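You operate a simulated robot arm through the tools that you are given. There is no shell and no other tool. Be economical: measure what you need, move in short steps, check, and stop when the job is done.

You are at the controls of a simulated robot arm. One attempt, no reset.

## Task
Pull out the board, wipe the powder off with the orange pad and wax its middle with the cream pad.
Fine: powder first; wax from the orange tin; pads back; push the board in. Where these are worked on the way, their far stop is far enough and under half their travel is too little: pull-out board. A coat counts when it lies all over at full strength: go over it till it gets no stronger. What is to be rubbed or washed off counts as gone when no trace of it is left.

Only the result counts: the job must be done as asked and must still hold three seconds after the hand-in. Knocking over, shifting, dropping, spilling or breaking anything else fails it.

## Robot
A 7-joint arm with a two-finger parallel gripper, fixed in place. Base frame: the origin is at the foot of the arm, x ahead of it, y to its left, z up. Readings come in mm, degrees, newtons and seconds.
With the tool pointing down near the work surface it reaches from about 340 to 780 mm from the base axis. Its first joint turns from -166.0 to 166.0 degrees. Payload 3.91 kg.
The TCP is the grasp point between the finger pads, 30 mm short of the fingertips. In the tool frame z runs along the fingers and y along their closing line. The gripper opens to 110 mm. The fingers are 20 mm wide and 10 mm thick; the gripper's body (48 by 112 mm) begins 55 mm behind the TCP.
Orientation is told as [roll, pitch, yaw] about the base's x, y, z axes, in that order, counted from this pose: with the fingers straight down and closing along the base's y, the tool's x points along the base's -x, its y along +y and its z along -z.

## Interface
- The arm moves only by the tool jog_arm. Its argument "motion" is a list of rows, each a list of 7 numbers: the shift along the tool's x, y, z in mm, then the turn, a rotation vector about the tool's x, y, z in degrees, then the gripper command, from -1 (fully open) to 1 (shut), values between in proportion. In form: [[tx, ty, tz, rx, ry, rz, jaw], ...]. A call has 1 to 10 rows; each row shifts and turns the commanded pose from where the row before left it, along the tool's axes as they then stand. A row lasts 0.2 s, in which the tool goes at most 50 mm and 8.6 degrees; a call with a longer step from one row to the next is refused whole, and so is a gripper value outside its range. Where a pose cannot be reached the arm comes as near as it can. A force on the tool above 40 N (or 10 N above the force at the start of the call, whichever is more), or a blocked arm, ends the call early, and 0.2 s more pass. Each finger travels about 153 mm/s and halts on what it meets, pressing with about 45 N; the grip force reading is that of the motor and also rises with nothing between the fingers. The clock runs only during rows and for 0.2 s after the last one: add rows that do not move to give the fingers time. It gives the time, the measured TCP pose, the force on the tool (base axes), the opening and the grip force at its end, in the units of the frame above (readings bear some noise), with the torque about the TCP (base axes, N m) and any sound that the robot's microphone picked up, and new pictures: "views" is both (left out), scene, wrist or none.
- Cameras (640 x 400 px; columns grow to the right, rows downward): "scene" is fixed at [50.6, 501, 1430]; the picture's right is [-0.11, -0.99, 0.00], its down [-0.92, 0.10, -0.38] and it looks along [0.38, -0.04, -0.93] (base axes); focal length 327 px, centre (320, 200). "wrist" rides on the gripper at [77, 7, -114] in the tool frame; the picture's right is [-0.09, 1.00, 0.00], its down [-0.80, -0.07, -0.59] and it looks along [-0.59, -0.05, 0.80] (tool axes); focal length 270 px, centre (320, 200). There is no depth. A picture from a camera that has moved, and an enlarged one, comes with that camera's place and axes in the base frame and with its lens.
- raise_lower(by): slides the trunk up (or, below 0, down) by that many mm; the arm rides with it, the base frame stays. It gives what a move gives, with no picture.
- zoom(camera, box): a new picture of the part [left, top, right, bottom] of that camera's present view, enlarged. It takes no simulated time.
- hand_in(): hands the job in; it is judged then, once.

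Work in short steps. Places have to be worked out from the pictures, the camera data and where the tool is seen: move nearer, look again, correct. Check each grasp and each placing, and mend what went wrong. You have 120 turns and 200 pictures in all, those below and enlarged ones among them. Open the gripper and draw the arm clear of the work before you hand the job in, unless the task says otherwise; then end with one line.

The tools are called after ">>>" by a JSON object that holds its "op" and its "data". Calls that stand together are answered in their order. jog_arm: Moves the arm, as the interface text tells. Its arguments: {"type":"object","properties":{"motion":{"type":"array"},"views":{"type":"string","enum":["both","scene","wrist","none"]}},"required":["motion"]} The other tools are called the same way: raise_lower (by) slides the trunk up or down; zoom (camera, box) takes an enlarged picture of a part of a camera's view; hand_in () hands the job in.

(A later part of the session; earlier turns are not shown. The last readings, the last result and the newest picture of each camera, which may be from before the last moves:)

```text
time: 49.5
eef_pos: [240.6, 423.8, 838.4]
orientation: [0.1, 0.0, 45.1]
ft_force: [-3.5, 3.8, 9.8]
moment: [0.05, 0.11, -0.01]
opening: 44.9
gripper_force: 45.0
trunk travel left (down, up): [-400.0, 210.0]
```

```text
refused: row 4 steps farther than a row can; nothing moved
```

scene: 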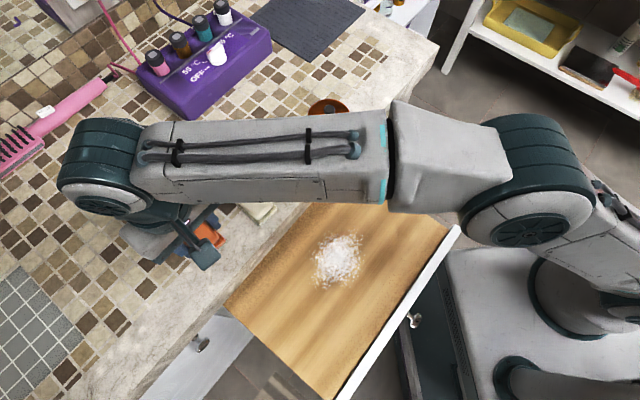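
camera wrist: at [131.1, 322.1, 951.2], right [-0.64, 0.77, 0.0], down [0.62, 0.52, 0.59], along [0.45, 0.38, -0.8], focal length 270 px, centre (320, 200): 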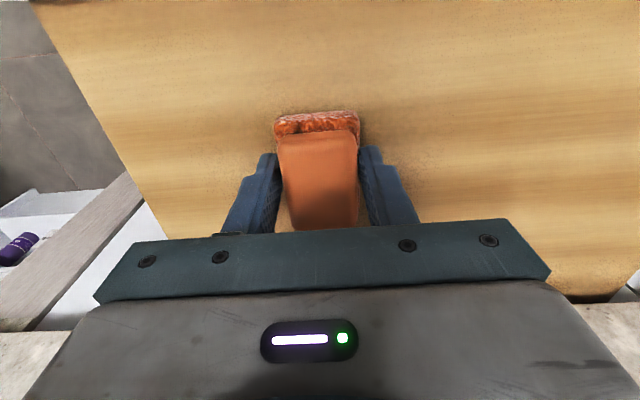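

>>> {"op": "jog_arm", "data": {"motion": [[0, 0, -30, 0, 0, 0, 0.5], [30, 0, -35, 0, 0, 0, 0.5], [30, 0, -35, 0, 0, 0, 0.5], [30, 35, 0, 0, 0, 0, 0.5], [0, 45, 0, 0, 0, 0, 0.5], [0, 0, 0, 0, 0, 0, 0.5]], "views": "both"}}

```text
time: 50.9
eef_pos: [119.3, 418.3, 935.7]
orientation: [0.1, 0.0, 44.9]
ft_force: [-0.1, 0.0, 0.6]
moment: [0.01, 0.01, 0.01]
opening: 44.4
gripper_force: 44.7
trunk travel left (down, up): [-400.0, 210.0]
camera wrist: at [60.9, 367.8, 1050.4], right [-0.64, 0.77, 0.0], down [0.62, 0.52, 0.59], along [0.46, 0.38, -0.8], focal length 270 px, centre (320, 200)
```

scene: 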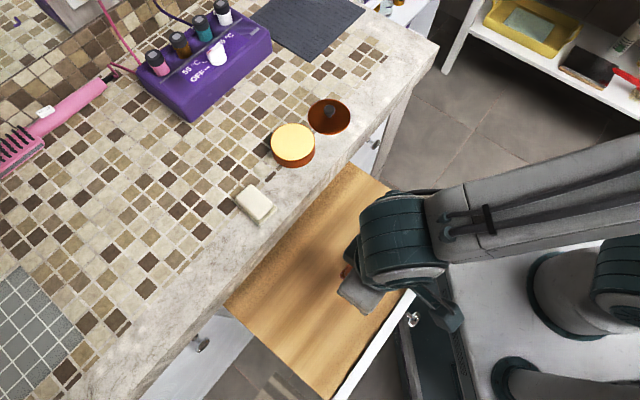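
wrist: 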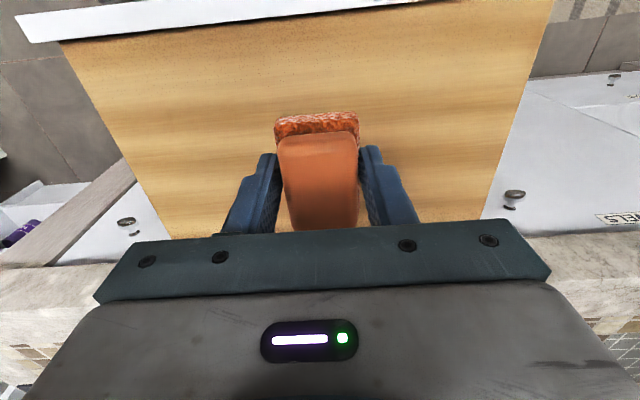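

The board looks clean; I shift sideways for an unobstructed view of the powder area.

>>> {"op": "jog_arm", "data": {"motion": [[0, 40, 0, 0, 0, 0, 0.5], [0, 40, 0, 0, 0, 0, 0.5], [0, 40, 0, 0, 0, 0, 0.5], [0, 0, 0, 0, 0, 0, 0.5]], "views": "both"}}

>>> {"op": "zoom", "data": {"camera": "wrist", "box": [60, 20, 340, 200]}}

>>> {"op": "zoom", "data": {"camera": "scene", "box": [280, 190, 440, 310]}}

```text
time: 51.9
eef_pos: [36.4, 503.4, 937.7]
orientation: [0.1, 0.0, 44.9]
ft_force: [0.5, -1.3, -0.8]
moment: [-0.03, 0.01, 0.01]
opening: 44.7
gripper_force: 44.7
trunk travel left (down, up): [-400.0, 210.0]
camera wrist: at [-23.2, 451.7, 1050.7], right [-0.64, 0.77, 0.0], down [0.62, 0.52, 0.59], along [0.46, 0.38, -0.8], focal length 270 px, centre (320, 200)
```

scene: 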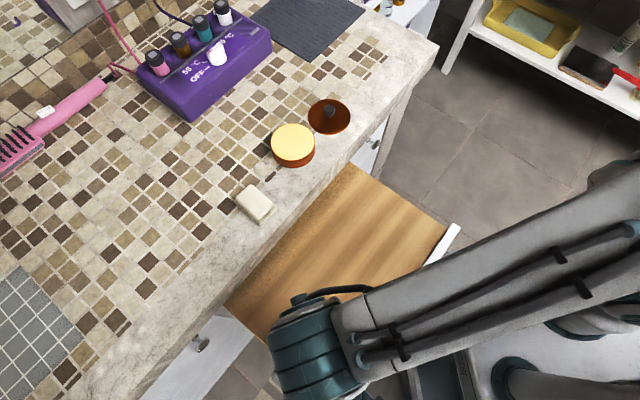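
wrist: 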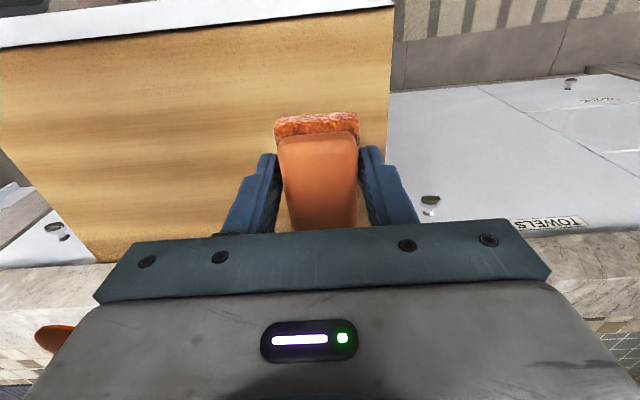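

```text
2.22 times, centred on (200, 110) of wrist
camera zoom: at [-23.2, 451.7, 1050.7], right [-0.64, 0.77, 0.0], down [0.62, 0.52, 0.59], along [0.46, 0.38, -0.8], focal length 601 px, centre (587, 400)
```

zoom: 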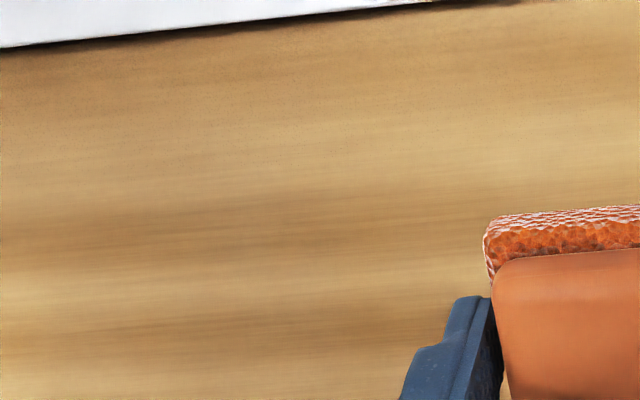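

```text
3.33 times, centred on (360, 250) of scene
camera zoom: at [50.6, 501.0, 1430.0], right [-0.11, -0.99, 0.0], down [-0.92, 0.1, -0.38], along [0.38, -0.04, -0.93], focal length 1089 px, centre (187, 33)
```

zoom: 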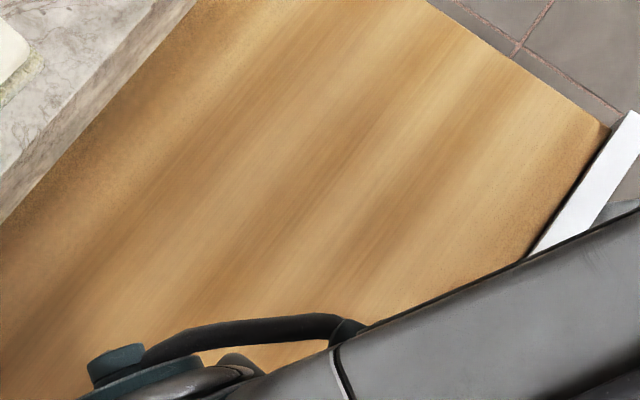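

The board is clean. I return the orange pad above its home spot.

>>> {"op": "jog_arm", "data": {"motion": [[0, 0, -30, 0, 0, 0, 0.5], [-45, -1, 0, 0, 0, 0, 0.5], [-45, -1, 0, 0, 0, 0, 0.5], [-45, -1, 0, 0, 0, 0, 0.5], [-45, -1, 0, 0, 0, 0, 0.5], [-45, -1, 0, 0, 0, 0, 0.5], [-7.5, 0, 0, 0, 0, 0, 0.5], [0, 0, 0, 0, 0, 0, 0.5]], "views": "none"}}

```text
time: 53.7
eef_pos: [204.9, 666.6, 974.9]
orientation: [0.5, -0.7, 44.7]
ft_force: [0.4, 0.4, -0.5]
moment: [-0.02, 0.0, -0.02]
opening: 44.7
gripper_force: 44.8
trunk travel left (down, up): [-400.0, 210.0]
```

Now descend and set it down gently.

>>> {"op": "jog_arm", "data": {"motion": [[2, 0, 0, 0, 0, -0.3, 0.5], [0, 0, 25, 0, 0, 0, 0.5], [0, 0, 25, 0, 0, 0, 0.5], [0, 0, 3, 0, 0, 0, 0.5], [0, 0, 2, 0, 0, 0, 0.5], [0, 0, 0, 0, 0, 0, 0.5]], "views": "none"}}

```text
time: 54.4
eef_pos: [197.7, 644.3, 956.3]
orientation: [1.1, -1.1, 45.4]
ft_force: [0.1, -0.5, 0.0]
moment: [0.02, 0.01, 0.02]
opening: 44.6
gripper_force: 44.8
trunk travel left (down, up): [-400.0, 210.0]
stopped in row 3: the arm was blocked; the commanded pose is now the measured one
```

The arm was blocked; I look at what it touches.

>>> {"op": "jog_arm", "data": {"motion": [[0, 0, -5, 0, 0, 0, 0.5], [0, 0, 0, 0, 0, 0, 0.5]], "views": "both"}}

```text
time: 55.0
eef_pos: [198.3, 645.9, 961.8]
orientation: [0.9, -1.0, 45.3]
ft_force: [-0.5, 0.3, 0.3]
moment: [-0.02, 0.03, 0.01]
opening: 44.7
gripper_force: 45.2
trunk travel left (down, up): [-400.0, 210.0]
camera wrist: at [140.5, 591.6, 1072.8], right [-0.65, 0.76, 0.02], down [0.61, 0.51, 0.61], along [0.45, 0.4, -0.79], focal length 270 px, centre (320, 200)
```

scene: 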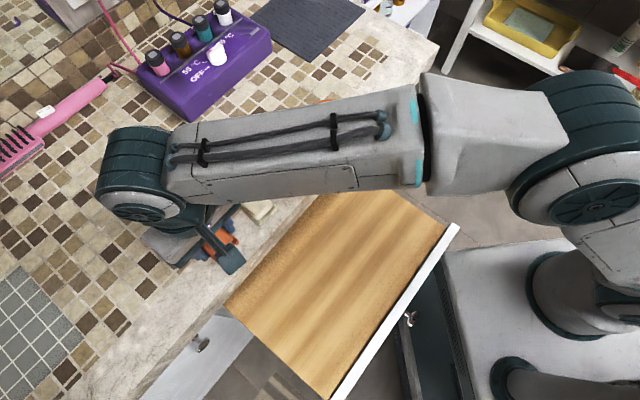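
wrist: 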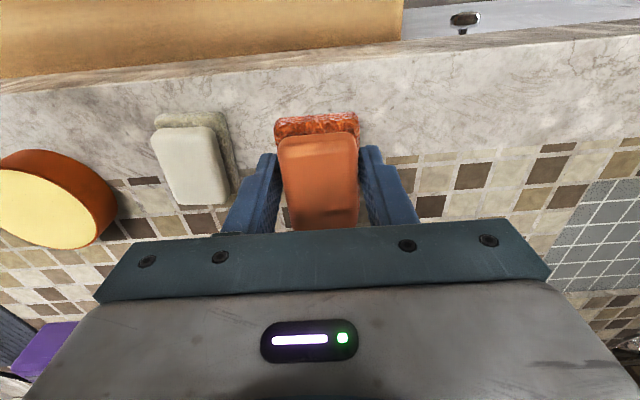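

The elbow posture seems to limit downward motion. I use the trunk to descend instead, then correct xy and levelling.

>>> {"op": "jog_arm", "data": {"motion": [[-7, 3, 0, -0.5, 0.5, 0, 0.5], [-8, 4, 0, -0.4, 0.5, 0, 0.5], [0, 0, 0, 0, 0, 0, 0.5]], "views": "none"}}

>>> {"op": "raise_lower", "data": {"by": -25}}

```text
time: 55.8
eef_pos: [206.3, 664.3, 965.2]
orientation: [2.1, -0.5, 45.2]
ft_force: [-0.7, 0.2, 0.9]
moment: [0.02, -0.01, -0.01]
opening: 44.5
gripper_force: 44.8
trunk travel left (down, up): [-400.0, 210.0]
```

```text
time: 56.5
eef_pos: [196.1, 655.1, 949.0]
orientation: [1.5, -0.4, 45.5]
ft_force: [-0.4, 1.0, -0.3]
moment: [-0.04, -0.03, 0.0]
opening: 44.5
gripper_force: 45.4
trunk travel left (down, up): [-375.0, 235.0]
```

Tool force is nil, so the limit is in the arm posture (relative height). I raise the arm relative to the shoulder first, correct the roll, and then lower with the trunk.

>>> {"op": "jog_arm", "data": {"motion": [[0, 0, -20, 1, 0.2, 0, 0.5], [0, 0, -20, 0.5, 0.2, 0, 0.5], [0, 0, -20, 0, 0, 0, 0.5], [0, 0, 0, 0, 0, 0, 0.5]], "views": "scene"}}

>>> {"op": "raise_lower", "data": {"by": -50}}

```text
time: 57.5
eef_pos: [194.5, 649.7, 1011.4]
orientation: [0.4, -0.6, 45.4]
ft_force: [0.1, -0.6, -0.2]
moment: [0.0, 0.02, -0.04]
opening: 44.6
gripper_force: 45.2
trunk travel left (down, up): [-375.0, 235.0]
```

scene: 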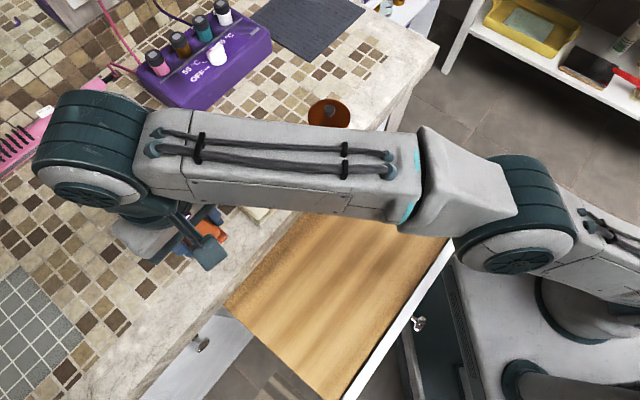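

```text
time: 58.4
eef_pos: [195.0, 649.7, 962.1]
orientation: [0.4, -0.3, 45.4]
ft_force: [-0.2, -0.2, -0.2]
moment: [-0.01, -0.01, -0.02]
opening: 44.8
gripper_force: 45.5
trunk travel left (down, up): [-325.0, 285.0]
```

The posture is back to the good one. The knob appears shifted slightly (412,320→417,325), so I check the board front and the robot body nearby.

>>> {"op": "zoom", "data": {"camera": "scene", "box": [320, 200, 520, 400]}}

```text
2.00 times, centred on (420, 300) of scene
camera zoom: at [50.6, 501.0, 1430.0], right [-0.11, -0.99, 0.0], down [-0.92, 0.1, -0.38], along [0.38, -0.04, -0.93], focal length 653 px, centre (120, 0)
```

zoom: 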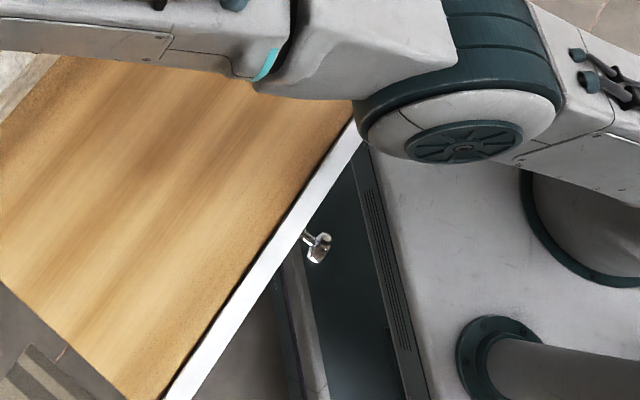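

The low elbow likely brushed the board front when the trunk was low. I raise the trunk 125 mm to keep the elbow high, then descend with the arm itself.

>>> {"op": "raise_lower", "data": {"by": 125}}

>>> {"op": "jog_arm", "data": {"motion": [[-10, 0, 20, 0, 0, 0, 0.5], [-7, 0, 30, 0, 0, 0, 0.5], [0, 0, 30, 0, 0, 0, 0.5], [0, 0, 20, 0, 0, 0, 0.5], [0, 0, 0, 0, 0, 0, 0.5]], "views": "scene"}}

```text
time: 60.0
eef_pos: [195.5, 650.9, 1087.2]
orientation: [0.3, -0.5, 45.5]
ft_force: [0.4, -0.4, -0.4]
moment: [-0.03, -0.01, 0.02]
opening: 44.7
gripper_force: 44.9
trunk travel left (down, up): [-450.0, 160.0]
```

```text
time: 61.2
eef_pos: [206.7, 662.8, 986.3]
orientation: [0.3, -0.5, 45.5]
ft_force: [-0.6, -0.3, 1.0]
moment: [0.0, -0.01, -0.02]
opening: 44.6
gripper_force: 45.0
trunk travel left (down, up): [-450.0, 160.0]
```

scene: 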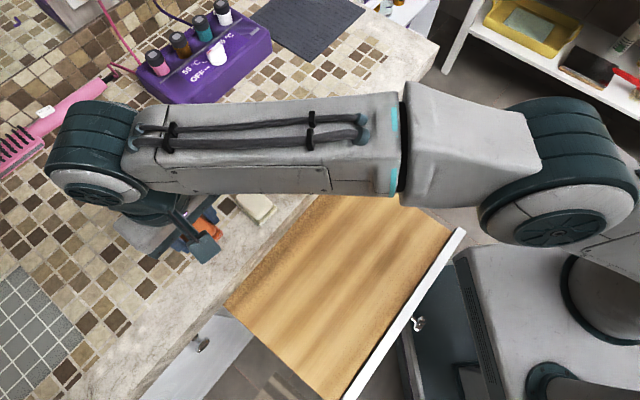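

Good, the board is untouched here. I fine-align and descend to ~z 920.

>>> {"op": "jog_arm", "data": {"motion": [[1, 3.2, 0, 0.3, 0.5, 0.5, 0.5], [0, 0, 22, 0, 0, 0, 0.5], [0, 0, 22, 0, 0, 0, 0.5], [0, 0, 21, 0, 0, 0, 0.5], [0, 0, 0, 0, 0, 0, 0.5]], "views": "none"}}

```text
time: 62.4
eef_pos: [204.0, 661.2, 921.0]
orientation: [0.1, 0.0, 44.8]
ft_force: [0.6, 0.0, -0.3]
moment: [0.02, -0.03, 0.0]
opening: 44.5
gripper_force: 45.1
trunk travel left (down, up): [-450.0, 160.0]
```

>>> {"op": "jog_arm", "data": {"motion": [[-2, 2, 1, 0, 0, 0, 0.5], [0, 0, 1.5, 0, 0, 0, 0.5], [0, 0, 1.5, 0, 0, 0, 0.5], [0, 0, 0, 0, 0, 0, 0.5]], "views": "none"}}

```text
time: 63.4
eef_pos: [203.5, 664.9, 917.3]
orientation: [0.0, 0.0, 44.9]
ft_force: [1.1, -1.0, 0.2]
moment: [0.06, 0.0, -0.02]
opening: 44.4
gripper_force: 45.3
trunk travel left (down, up): [-450.0, 160.0]
```

>>> {"op": "jog_arm", "data": {"motion": [[0, 0, 1, 0, 0, 0, 0.5], [0, 0, 1, 0, 0, 0, 0.5], [0, 0, 0, 0, 0, 0, 0.5]], "views": "none"}}

```text
time: 64.2
eef_pos: [203.7, 664.5, 914.8]
orientation: [0.1, 0.0, 44.9]
ft_force: [-1.2, 0.4, -0.5]
moment: [0.02, 0.04, -0.02]
opening: 44.4
gripper_force: 45.1
trunk travel left (down, up): [-450.0, 160.0]
```

>>> {"op": "jog_arm", "data": {"motion": [[0, 0, 1, 0, 0, 0, 0.5], [0, 0, 1, 0, 0, 0, 0.5], [0, 0, 0, 0, 0, 0, 0.5]], "views": "wrist"}}

```text
time: 65.0
eef_pos: [203.9, 664.7, 914.6]
orientation: [0.2, -0.1, 44.9]
ft_force: [0.9, 1.4, 11.0]
moment: [-0.1, -0.01, 0.01]
opening: 44.8
gripper_force: 45.0
trunk travel left (down, up): [-450.0, 160.0]
camera wrist: at [145.0, 613.7, 1028.1], right [-0.64, 0.77, 0.0], down [0.62, 0.51, 0.6], along [0.46, 0.38, -0.8], focal length 270 px, centre (320, 200)
```

wrist: 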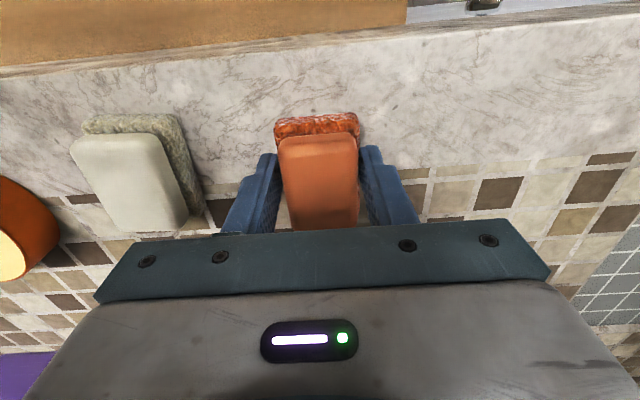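

Seated (11 N). Release and lift.

>>> {"op": "jog_arm", "data": {"motion": [[0, 0, 0, 0, 0, 0, 0], [0, 0, 0, 0, 0, 0, -0.1], [0, 0, -30, 0, 0, 0, -0.1], [0, 0, -35, 0, 0, 0, -0.2], [0, 0, 0, 0, 0, 0, -0.2]], "views": "wrist"}}

```text
time: 66.2
eef_pos: [203.6, 664.2, 978.6]
orientation: [0.0, 0.0, 45.0]
ft_force: [0.6, 0.5, -0.1]
moment: [0.03, -0.01, 0.0]
opening: 66.1
gripper_force: 0.0
trunk travel left (down, up): [-450.0, 160.0]
camera wrist: at [145.6, 613.6, 1092.0], right [-0.64, 0.77, 0.0], down [0.62, 0.52, 0.59], along [0.46, 0.38, -0.8], focal length 270 px, centre (320, 200)
```

wrist: 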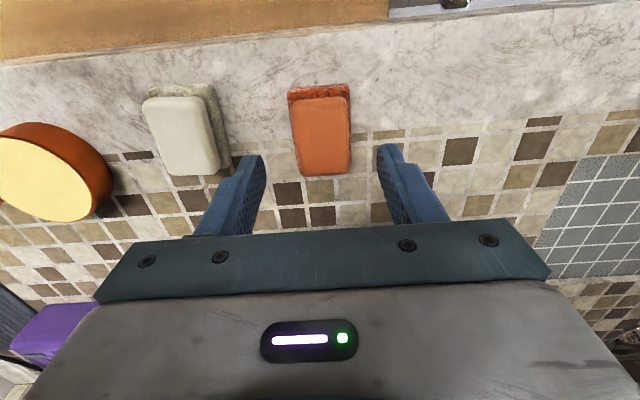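

Orange pad is home. Next, the cream pad at ≈(273, 586): I move above it.

>>> {"op": "jog_arm", "data": {"motion": [[2, -35, 0, 0, 0, 0, -0.2], [2, -35, 0, 0, 0, 0, -0.2], [2, -35, 0, 0, 0, 0, -0.2], [0, 0, 0, 0, 0, 0, -0.2]], "views": "both"}}

```text
time: 67.2
eef_pos: [274.0, 586.9, 977.8]
orientation: [0.1, 0.0, 45.0]
ft_force: [1.0, -0.8, -0.5]
moment: [-0.02, 0.01, -0.01]
opening: 65.8
gripper_force: 0.0
trunk travel left (down, up): [-450.0, 160.0]
camera wrist: at [215.8, 535.6, 1090.8], right [-0.64, 0.77, 0.0], down [0.62, 0.52, 0.59], along [0.45, 0.38, -0.8], focal length 270 px, centre (320, 200)
```

scene: 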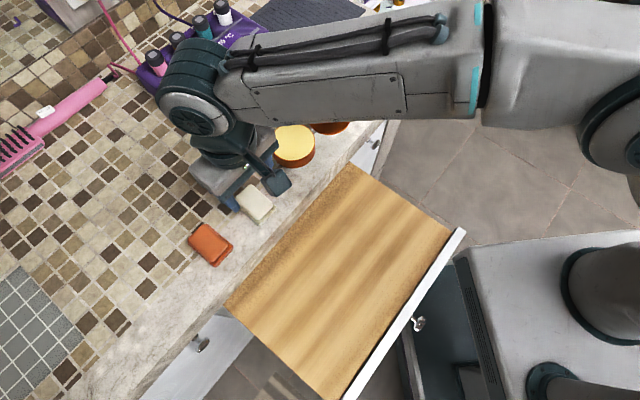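
wrist: 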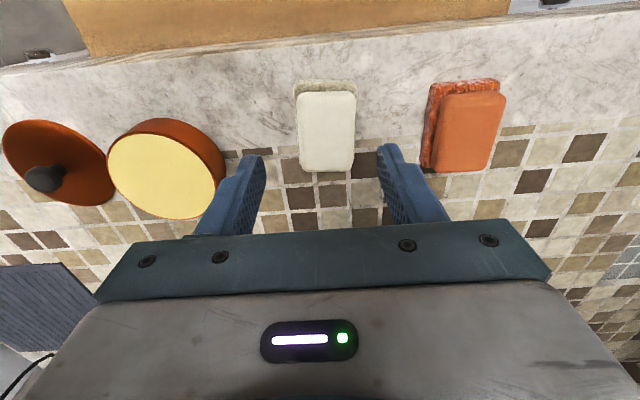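

Center on the cream pad and descend to the same grip height (z≈917), then close.

>>> {"op": "jog_arm", "data": {"motion": [[1, 2.9, 0, 0, 0, 0, -0.2], [0, 0, 20, 0, 0, 0, -0.2], [0, 0, 20, 0, 0, 0, -0.2], [0, 0, 20, 0, 0, 0, -0.2], [0, 0, 0, 0, 0, 0, 0.1], [0, 0, 0, 0, 0, 0, 0.5], [0, 0, 0, 0, 0, 0, 0.5], [0, 0, 0, 0, 0, 0, 0.5]], "views": "wrist"}}

```text
time: 69.0
eef_pos: [270.8, 588.7, 918.4]
orientation: [0.2, 0.0, 44.8]
ft_force: [0.5, 0.7, 2.1]
moment: [0.09, -0.01, -0.02]
opening: 45.1
gripper_force: 44.4
trunk travel left (down, up): [-450.0, 160.0]
camera wrist: at [213.0, 537.1, 1031.2], right [-0.64, 0.77, 0.0], down [0.62, 0.52, 0.59], along [0.46, 0.38, -0.8], focal length 270 px, centre (320, 200)
```

wrist: 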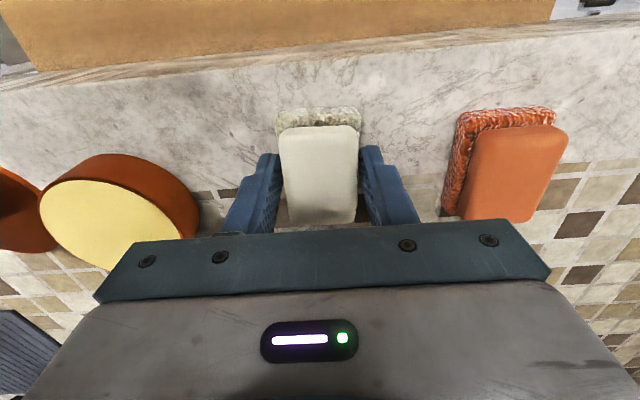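

Gripped, home (270.8, 588.7). I lift and move toward the tin (~(366, 514)), stopping high to refine.

>>> {"op": "jog_arm", "data": {"motion": [[0, 0, -40, 0, 0, 0, 0.5], [0, 0, -45, 0, 0, 0, 0.5], [-5, -40, 0, 0, 0, 0, 0.5], [0, -30, 0, 0, 0, 0, 0.5], [0, 0, 0, 0, 0, 0, 0.5]], "views": "wrist"}}

```text
time: 70.2
eef_pos: [323.8, 541.7, 1001.4]
orientation: [0.3, 0.0, 44.8]
ft_force: [0.5, 0.3, -0.3]
moment: [-0.02, -0.01, -0.02]
opening: 44.7
gripper_force: 45.6
trunk travel left (down, up): [-450.0, 160.0]
camera wrist: at [265.6, 490.5, 1116.0], right [-0.64, 0.77, 0.0], down [0.62, 0.52, 0.59], along [0.46, 0.38, -0.8], focal length 270 px, centre (320, 200)
```

wrist: 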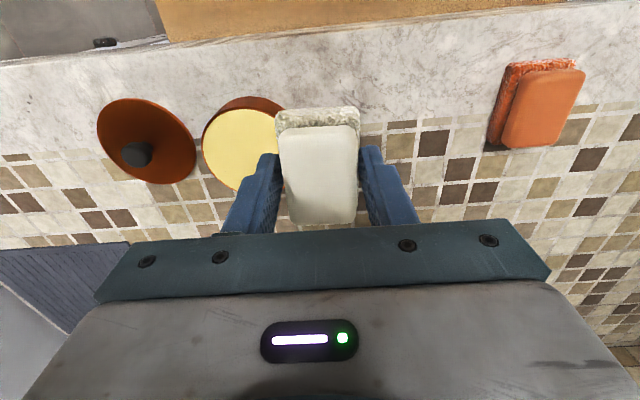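

Refined wax centre ≈ (372, 509). Move over it and recheck.

>>> {"op": "jog_arm", "data": {"motion": [[-5, -28, 0, 0, 0, 0, 0.5], [-5, -28, 0, 0, 0, 0, 0.5], [0, 0, 0, 0, 0, 0, 0.5]], "views": "both"}}

>>> {"op": "zoom", "data": {"camera": "wrist", "box": [220, 60, 420, 240]}}

```text
time: 71.0
eef_pos: [371.6, 508.8, 1003.5]
orientation: [0.1, 0.0, 44.9]
ft_force: [-0.2, 0.7, -1.0]
moment: [0.02, -0.02, -0.03]
opening: 44.5
gripper_force: 44.5
trunk travel left (down, up): [-450.0, 160.0]
camera wrist: at [312.6, 458.1, 1116.7], right [-0.64, 0.77, 0.0], down [0.62, 0.52, 0.59], along [0.46, 0.38, -0.8], focal length 270 px, centre (320, 200)
```

scene: 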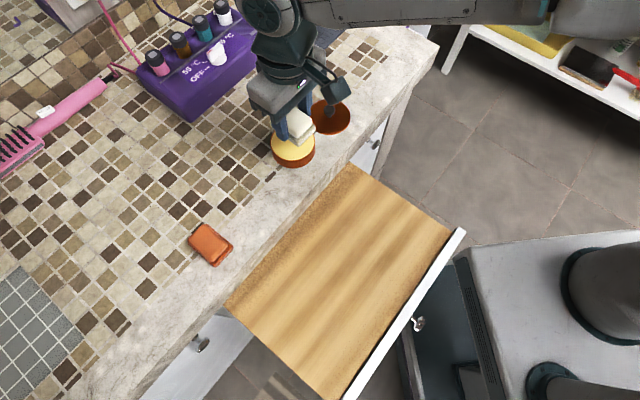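
wrist: 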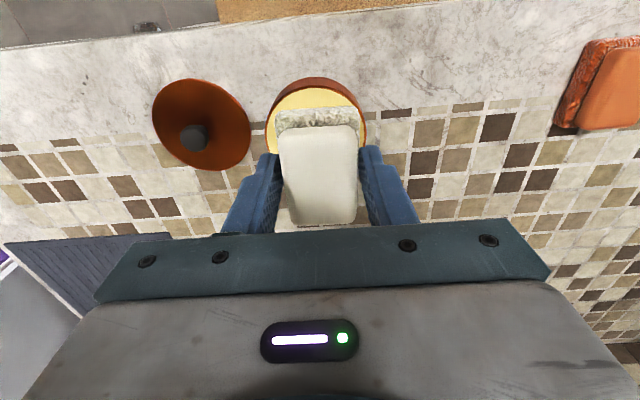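

```text
2.22 times, centred on (320, 150) of wrist
camera zoom: at [312.6, 458.1, 1116.7], right [-0.64, 0.77, 0.0], down [0.62, 0.52, 0.59], along [0.46, 0.38, -0.8], focal length 601 px, centre (320, 311)
```

zoom: 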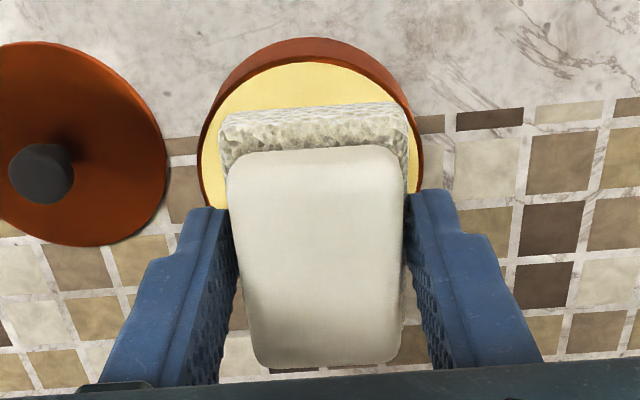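

Wax centre ≈ (380, 511). I shift 7 mm in / 4 mm lateral and descend to ~z 975.

>>> {"op": "jog_arm", "data": {"motion": [[-7, -4, 0, 0, 0, 0, 0.5], [0, 0, 25, 0, 0, 0, 0.5], [0, 0, 0, 0, 0, 0, 0.5]], "views": "both"}}

>>> {"op": "zoom", "data": {"camera": "scene", "box": [240, 80, 360, 180]}}

```text
time: 71.8
eef_pos: [378.4, 510.9, 976.7]
orientation: [0.1, -0.1, 44.8]
ft_force: [-0.3, 0.5, -0.6]
moment: [0.01, 0.01, 0.02]
opening: 44.7
gripper_force: 44.9
trunk travel left (down, up): [-450.0, 160.0]
camera wrist: at [320.6, 460.4, 1090.6], right [-0.64, 0.77, 0.0], down [0.62, 0.52, 0.59], along [0.46, 0.38, -0.8], focal length 270 px, centre (320, 200)
```

scene: 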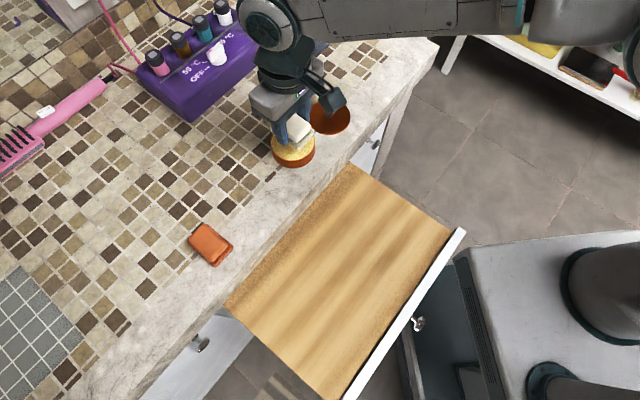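
wrist: 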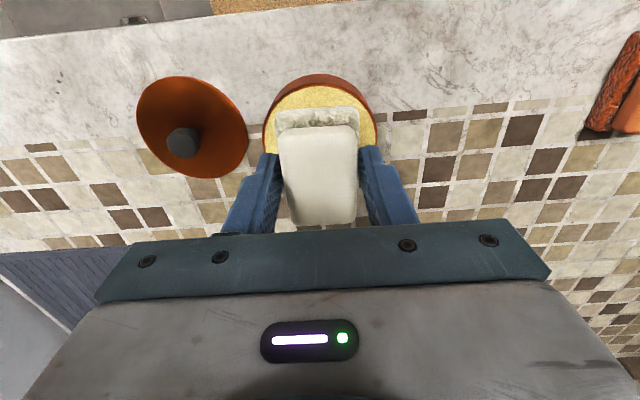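

```text
4.00 times, centred on (300, 130) of scene
camera zoom: at [50.6, 501.0, 1430.0], right [-0.11, -0.99, 0.0], down [-0.92, 0.1, -0.38], along [0.38, -0.04, -0.93], focal length 1307 px, centre (400, 480)
```

zoom: 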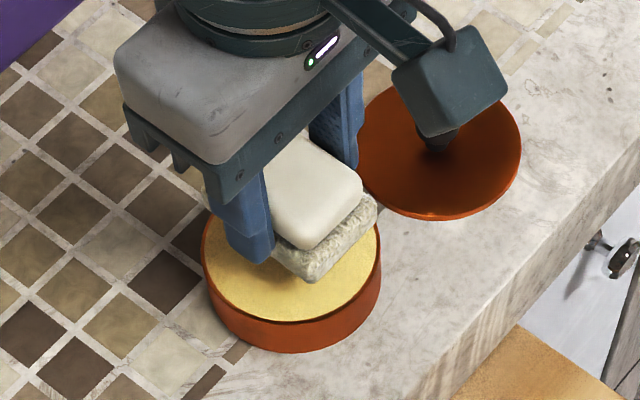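

Pad is over the wax. Descend gently until contact.

>>> {"op": "jog_arm", "data": {"motion": [[0, 0, 4, 0, 0, 0, 0.5], [0, 0, 3, 0, 0, 0, 0.5], [0, 0, 2, 0, 0, 0, 0.5], [0, 0, 2, 0, 0, 0, 0.5], [0, 0, 0, 0, 0, 0, 0.5]], "views": "none"}}

```text
time: 73.0
eef_pos: [378.2, 511.9, 967.5]
orientation: [0.1, 0.0, 45.0]
ft_force: [-0.1, 0.7, 0.2]
moment: [0.02, 0.0, -0.02]
opening: 44.6
gripper_force: 45.3
trunk travel left (down, up): [-450.0, 160.0]
```

>>> {"op": "jog_arm", "data": {"motion": [[0, 0, 2, 0, 0, 0, 0.5], [0, 0, 2, 0, 0, 0, 0.5], [0, 0, 1, 0, 0, 0, 0.5], [0, 0, 0, 0, 0, 0, 0.5]], "views": "none"}}

```text
time: 74.0
eef_pos: [377.7, 511.0, 962.5]
orientation: [0.0, -0.1, 44.9]
ft_force: [0.2, 0.3, -1.1]
moment: [-0.01, -0.01, -0.04]
opening: 44.5
gripper_force: 44.9
trunk travel left (down, up): [-450.0, 160.0]
```

>>> {"op": "jog_arm", "data": {"motion": [[0, 0, 1.5, 0, 0, 0, 0.5], [0, 0, 1.5, 0, 0, 0, 0.5], [0, 0, 1, 0, 0, 0, 0.5], [0, 0, 0, 0, 0, 0, 0.5]], "views": "scene"}}

>>> {"op": "zoom", "data": {"camera": "scene", "box": [240, 80, 360, 180]}}

```text
time: 75.0
eef_pos: [378.3, 511.3, 957.3]
orientation: [0.1, 0.1, 44.9]
ft_force: [-0.6, 0.0, -0.3]
moment: [0.03, -0.03, -0.03]
opening: 44.5
gripper_force: 45.1
trunk travel left (down, up): [-450.0, 160.0]
```

scene: 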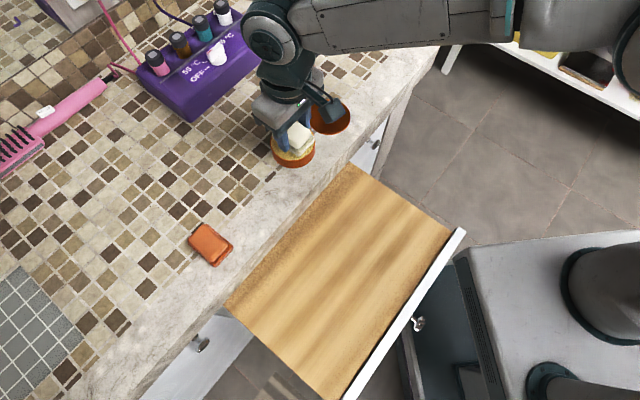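

```text
4.00 times, centred on (300, 130) of scene
camera zoom: at [50.6, 501.0, 1430.0], right [-0.11, -0.99, 0.0], down [-0.92, 0.1, -0.38], along [0.38, -0.04, -0.93], focal length 1307 px, centre (400, 480)
```

zoom: 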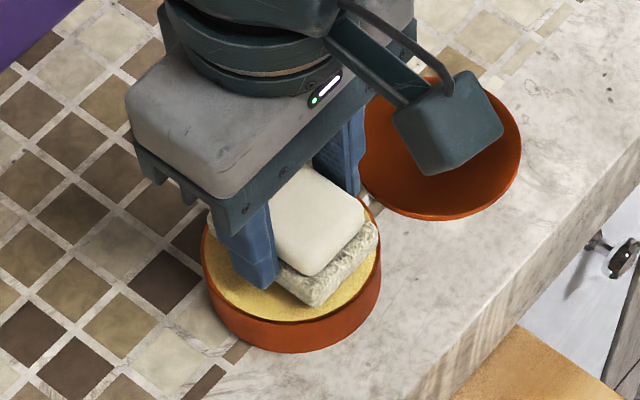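

The pad sits slightly toward the rear/right of the wax; I shift ~4 mm each way back and continue descending.

>>> {"op": "jog_arm", "data": {"motion": [[4, 3.5, 0, 0, 0, 0, 0.5], [0, 0, 1.5, 0, 0, 0, 0.5], [0, 0, 1.5, 0, 0, 0, 0.5], [0, 0, 1, 0, 0, 0, 0.5], [0, 0, 0, 0, 0, 0, 0.5]], "views": "none"}}

```text
time: 76.2
eef_pos: [373.9, 510.8, 952.7]
orientation: [0.2, -0.1, 44.9]
ft_force: [-0.6, 0.5, -0.4]
moment: [-0.05, -0.01, -0.02]
opening: 44.3
gripper_force: 45.1
trunk travel left (down, up): [-450.0, 160.0]
```

>>> {"op": "jog_arm", "data": {"motion": [[0, 0, 1.5, 0, 0, 0, 0.5], [0, 0, 1.5, 0, 0, 0, 0.5], [0, 0, 0, 0, 0, 0, 0.5]], "views": "scene"}}

>>> {"op": "zoom", "data": {"camera": "scene", "box": [250, 100, 340, 175]}}

```text
time: 77.0
eef_pos: [374.8, 511.8, 951.3]
orientation: [0.1, 0.1, 44.9]
ft_force: [-0.4, 0.3, -0.6]
moment: [-0.03, 0.01, 0.03]
opening: 44.4
gripper_force: 45.4
trunk travel left (down, up): [-450.0, 160.0]
```

scene: 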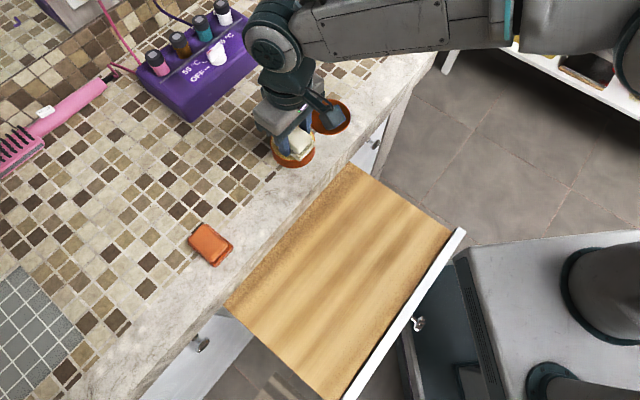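

```text
5.33 times, centred on (295, 138) of scene
camera zoom: at [50.6, 501.0, 1430.0], right [-0.11, -0.99, 0.0], down [-0.92, 0.1, -0.38], along [0.38, -0.04, -0.93], focal length 1742 px, centre (453, 533)
```

zoom: 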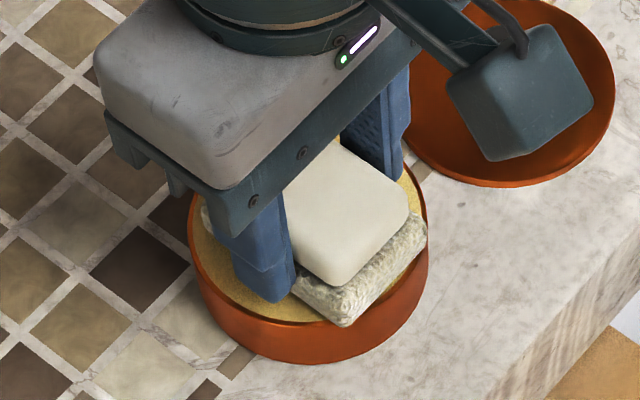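

Corners are close to the rim; I shift 3 mm inward and continue down.

>>> {"op": "jog_arm", "data": {"motion": [[-3, 0, 0, 0, 0, 0, 0.5], [0, 0, 1.5, 0, 0, 0, 0.5], [0, 0, 1.5, 0, 0, 0, 0.5], [0, 0, 0, 0, 0, 0, 0.5]], "views": "none"}}

```text
time: 78.0
eef_pos: [374.6, 513.9, 948.4]
orientation: [0.1, 0.0, 44.9]
ft_force: [0.2, 0.2, -0.6]
moment: [0.0, 0.01, 0.01]
opening: 44.6
gripper_force: 45.3
trunk travel left (down, up): [-450.0, 160.0]
```

>>> {"op": "jog_arm", "data": {"motion": [[0, 0, 1.5, 0, 0, 0, 0.5], [0, 0, 1.5, 0, 0, 0, 0.5], [0, 0, 0, 0, 0, 0, 0.5]], "views": "none"}}

```text
time: 78.8
eef_pos: [374.9, 511.8, 947.8]
orientation: [0.1, -0.3, 44.9]
ft_force: [0.7, 1.7, 16.2]
moment: [-0.22, -0.1, 0.04]
opening: 44.3
gripper_force: 44.6
trunk travel left (down, up): [-450.0, 160.0]
```

Contact (16 N). Check whether on wax or rim.

>>> {"op": "zoom", "data": {"camera": "scene", "box": [250, 100, 340, 175]}}

>>> {"op": "zoom", "data": {"camera": "wrist", "box": [240, 60, 420, 200]}}

```text
5.33 times, centred on (295, 138) of scene
camera zoom: at [50.6, 501.0, 1430.0], right [-0.11, -0.99, 0.0], down [-0.92, 0.1, -0.38], along [0.38, -0.04, -0.93], focal length 1742 px, centre (453, 533)
```

zoom: 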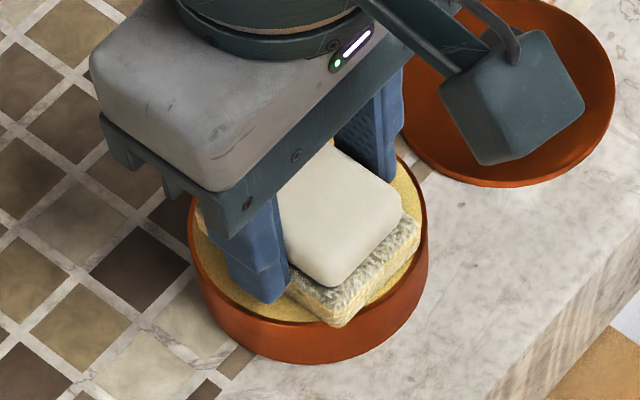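

```text
2.86 times, centred on (330, 130) of wrist
camera zoom: at [316.4, 461.7, 1060.1], right [-0.64, 0.77, 0.0], down [0.62, 0.51, 0.6], along [0.46, 0.38, -0.8], focal length 772 px, centre (291, 400)
```

zoom: 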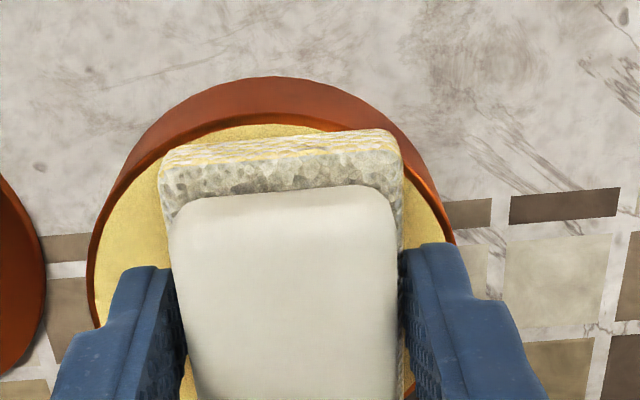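

The pad base shows yellow wax already. I dwell briefly without rubbing (to avoid shifting the tin), then lift and inspect.

>>> {"op": "jog_arm", "data": {"motion": [[0, 0, 0, 0, 0, 0, 0.5], [0, 0, 0, 0, 0, 0, 0.5], [0, 0, 0, 0, 0, 0, 0.5], [0, 0, -25, 0, 0, 0, 0.5], [0, 0, -30, 0, 0, 0, 0.5], [0, 0, 0, 0, 0, 0, 0.5]], "views": "wrist"}}

>>> {"op": "zoom", "data": {"camera": "wrist", "box": [240, 60, 420, 240]}}

```text
time: 80.2
eef_pos: [373.6, 512.9, 999.0]
orientation: [0.2, 0.1, 44.8]
ft_force: [0.5, -0.4, 0.5]
moment: [-0.02, 0.01, -0.01]
opening: 44.4
gripper_force: 44.8
trunk travel left (down, up): [-450.0, 160.0]
camera wrist: at [316.0, 461.9, 1112.8], right [-0.64, 0.77, 0.0], down [0.62, 0.52, 0.59], along [0.45, 0.38, -0.81], focal length 270 px, centre (320, 200)
```

wrist: 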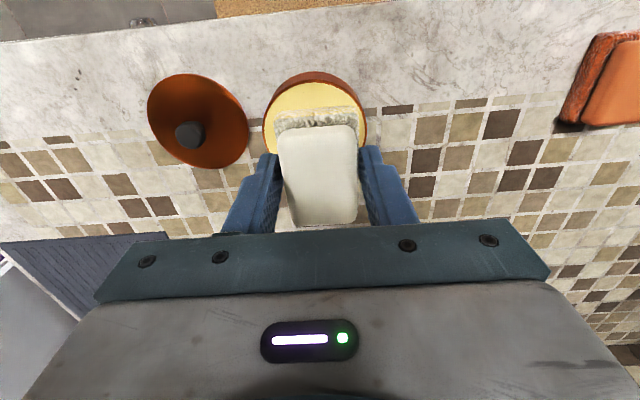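

```text
2.22 times, centred on (330, 150) of wrist
camera zoom: at [316.0, 461.9, 1112.8], right [-0.64, 0.77, 0.0], down [0.62, 0.52, 0.59], along [0.45, 0.38, -0.81], focal length 601 px, centre (298, 311)
```

zoom: 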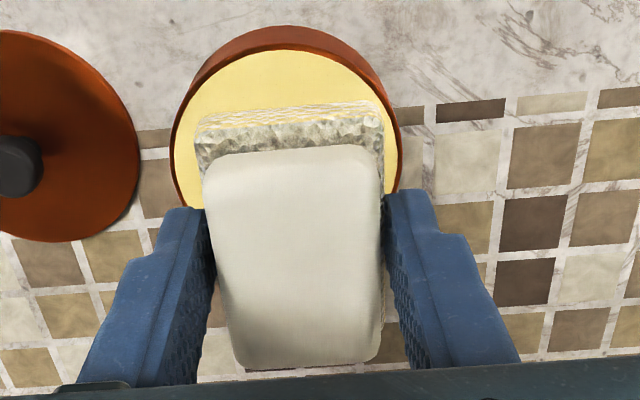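

Pad is loaded with wax. I carry it to the board's middle (~(172, 444)) and descend to ~20 mm above.

>>> {"op": "jog_arm", "data": {"motion": [[38, 18.6, 0, 0, 0, 0, 0.5], [38, 18.6, 0, 0, 0, 0, 0.5], [38, 18.6, 0, 0, 0, 0, 0.5], [38, 18.6, 0, 0, 0, 0, 0.5], [38, 18.6, 0, 0, 0, 0, 0.5], [0, 0, 45, 0, 0, 0, 0.5], [0, 0, 45, 0, 0, 0, 0.5], [0, 0, 45, 0, 0, 0, 0.5], [0, 0, 0, 0, 0, 0, 0.5]], "views": "both"}}

```text
time: 82.2
eef_pos: [176.2, 445.4, 864.7]
orientation: [0.0, -0.1, 44.9]
ft_force: [-0.3, 0.9, 0.1]
moment: [-0.01, 0.0, 0.03]
opening: 44.5
gripper_force: 45.5
trunk travel left (down, up): [-450.0, 160.0]
camera wrist: at [117.9, 393.9, 978.1], right [-0.64, 0.77, 0.0], down [0.62, 0.52, 0.59], along [0.46, 0.38, -0.8], focal length 270 px, centre (320, 200)
```

scene: 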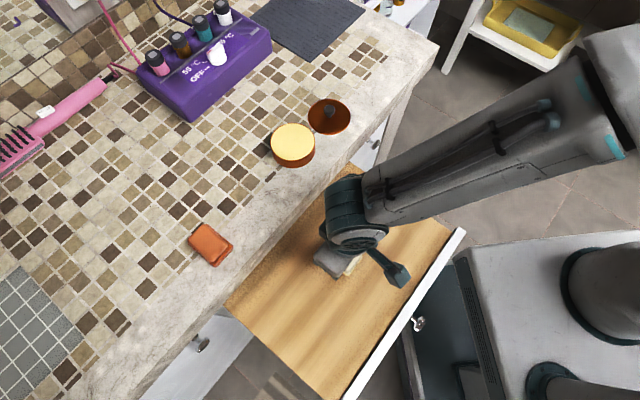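
wrist: 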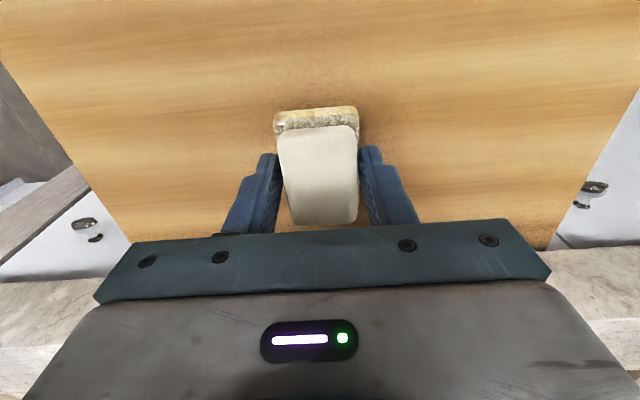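

Descend to contact.

>>> {"op": "jog_arm", "data": {"motion": [[0, 0, 14, 0, 0, 0, 0.5], [0, 0, 4, 0, 0, 0, 0.5], [0, 0, 2, 0, 0, 0, 0.5], [0, 0, 2, 0, 0, 0, 0.5], [0, 0, 0, 0, 0, 0, 0.5]], "views": "none"}}

```text
time: 83.4
eef_pos: [174.9, 444.8, 843.5]
orientation: [0.1, -0.1, 44.9]
ft_force: [-0.6, -0.1, -0.2]
moment: [-0.01, 0.04, 0.0]
opening: 44.5
gripper_force: 45.2
trunk travel left (down, up): [-450.0, 160.0]
```

>>> {"op": "jog_arm", "data": {"motion": [[0, 0, 1.5, 0, 0, 0, 0.5], [0, 0, 1.5, 0, 0, 0, 0.5], [0, 0, 1, 0, 0, 0, 0.5], [0, 0, 0, 0, 0, 0, 0.5]], "views": "none"}}

```text
time: 84.4
eef_pos: [175.2, 444.3, 839.2]
orientation: [0.2, -0.1, 44.9]
ft_force: [0.6, 1.3, 6.0]
moment: [0.05, -0.01, 0.01]
opening: 44.3
gripper_force: 44.8
trunk travel left (down, up): [-450.0, 160.0]
```

Light contact (6 N). I press 0.8 mm more and stroke across ±45 mm.

>>> {"op": "jog_arm", "data": {"motion": [[0, 0, 0.8, 0, 0, 0, 0.5], [0, 25, 0, 0, 0, 0, 0.5], [0, 25, 0, 0, 0, 0, 0.5], [0, -25, 0, 0, 0, 0, 0.5], [0, -25, 0, 0, 0, 0, 0.5], [0, -25, 0, 0, 0, 0, 0.5], [0, -25, 0, 0, 0, 0, 0.5], [0, -25, 0, 0, 0, 0, 0.5], [0, 0, 0, 0, 0, 0, 0.5]], "views": "wrist"}}

>>> {"op": "zoom", "data": {"camera": "wrist", "box": [240, 40, 600, 230]}}

```text
time: 86.4
eef_pos: [227.8, 390.4, 839.1]
orientation: [0.1, -0.1, 45.0]
ft_force: [-5.4, 5.2, 24.0]
moment: [0.29, 0.19, 0.01]
opening: 44.5
gripper_force: 45.8
trunk travel left (down, up): [-450.0, 160.0]
camera wrist: at [168.6, 340.2, 952.6], right [-0.64, 0.77, 0.0], down [0.62, 0.51, 0.6], along [0.46, 0.38, -0.8], focal length 270 px, centre (320, 200)
```

wrist: 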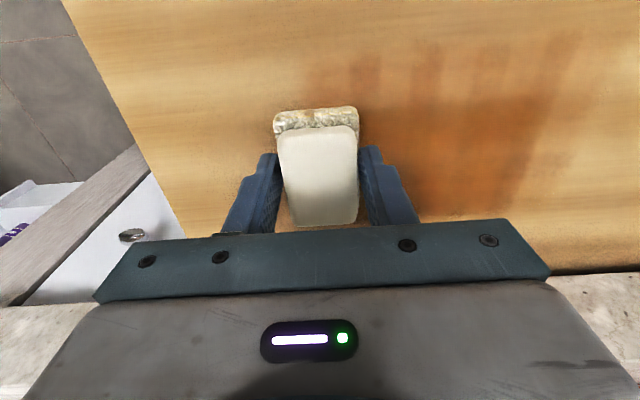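

```text
1.78 times, centred on (420, 135) of wrist
camera zoom: at [168.6, 340.2, 952.6], right [-0.64, 0.77, 0.0], down [0.62, 0.51, 0.6], along [0.46, 0.38, -0.8], focal length 480 px, centre (142, 316)
```

zoom: 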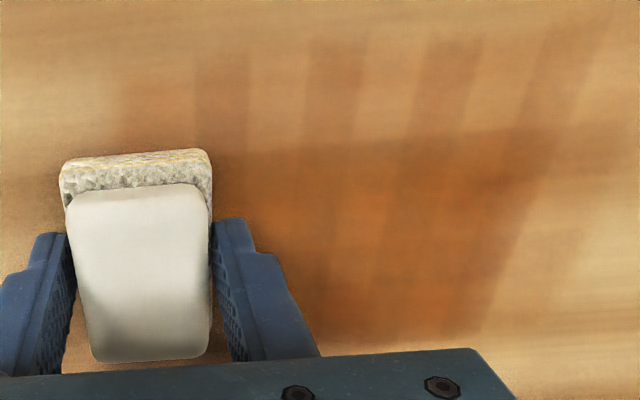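

The coat shows as darker orange, still uneven. I continue with overlapping strokes at several depths.

>>> {"op": "jog_arm", "data": {"motion": [[0, 18, 0, 0, 0, 0, 0.5], [0, 18, 0, 0, 0, 0, 0.5], [0, 18, 0, 0, 0, 0, 0.5], [0, 18, 0, 0, 0, 0, 0.5], [0, 18, 0, 0, 0, 0, 0.5], [0, 18, 0, 0, 0, 0, 0.5], [0, 18, 0, 0, 0, 0, 0.5], [0, 18, 0, 0, 0, 0, 0.5], [-20, 0, 0, 0, 0, 0, 0.5], [0, -10, 0, 0, 0, 0, 0.5]], "views": "none"}}

>>> {"op": "jog_arm", "data": {"motion": [[0, -18, 0, 0, 0, 0, 0.5], [0, -18, 0, 0, 0, 0, 0.5], [0, -18, 0, 0, 0, 0, 0.5], [0, -18, 0, 0, 0, 0, 0.5], [0, -18, 0, 0, 0, 0, 0.5], [0, -18, 0, 0, 0, 0, 0.5], [0, -14, 0, 0, 0, 0, 0.5], [-20, 0, 0, 0, 0, 0, 0.5], [0, 20, 0, 0, 0, 0, 0.5], [0, 20, 0, 0, 0, 0, 0.5]], "views": "none"}}

>>> {"op": "jog_arm", "data": {"motion": [[0, 20, 0, 0, 0, 0, 0.5], [0, 20, 0, 0, 0, 0, 0.5], [0, 20, 0, 0, 0, 0, 0.5], [0, 20, 0, 0, 0, 0, 0.5], [40, 0, 0, 0, 0, 0, 0.5], [40, 0, 0, 0, 0, 0, 0.5], [0, -20, 0, 0, 0, 0, 0.5], [0, -20, 0, 0, 0, 0, 0.5], [0, -20, 0, 0, 0, 0, 0.5], [0, -20, 0, 0, 0, 0, 0.5]], "views": "wrist"}}

```text
time: 88.6
eef_pos: [147.8, 500.0, 839.3]
orientation: [0.1, -0.1, 45.0]
ft_force: [-5.9, 2.7, 16.4]
moment: [0.06, 0.24, 0.06]
opening: 44.5
gripper_force: 44.7
trunk travel left (down, up): [-450.0, 160.0]
```

```text
time: 90.8
eef_pos: [219.6, 455.8, 839.6]
orientation: [0.1, -0.1, 45.0]
ft_force: [6.1, -5.1, 19.2]
moment: [-0.23, -0.25, 0.06]
opening: 44.7
gripper_force: 45.1
trunk travel left (down, up): [-450.0, 160.0]
```

```text
time: 93.0
eef_pos: [161.7, 400.4, 838.4]
orientation: [0.1, -0.1, 44.9]
ft_force: [-5.2, 4.3, 21.2]
moment: [0.15, 0.18, 0.03]
opening: 44.6
gripper_force: 44.9
trunk travel left (down, up): [-450.0, 160.0]
camera wrist: at [103.4, 348.8, 952.0], right [-0.64, 0.77, 0.0], down [0.62, 0.51, 0.6], along [0.46, 0.38, -0.8], focal length 270 px, centre (320, 200)
```

wrist: 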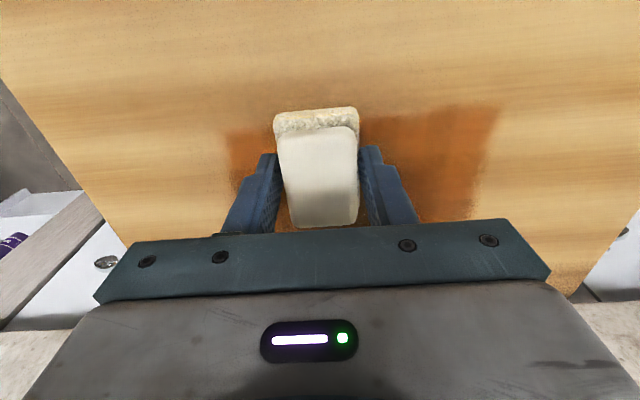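

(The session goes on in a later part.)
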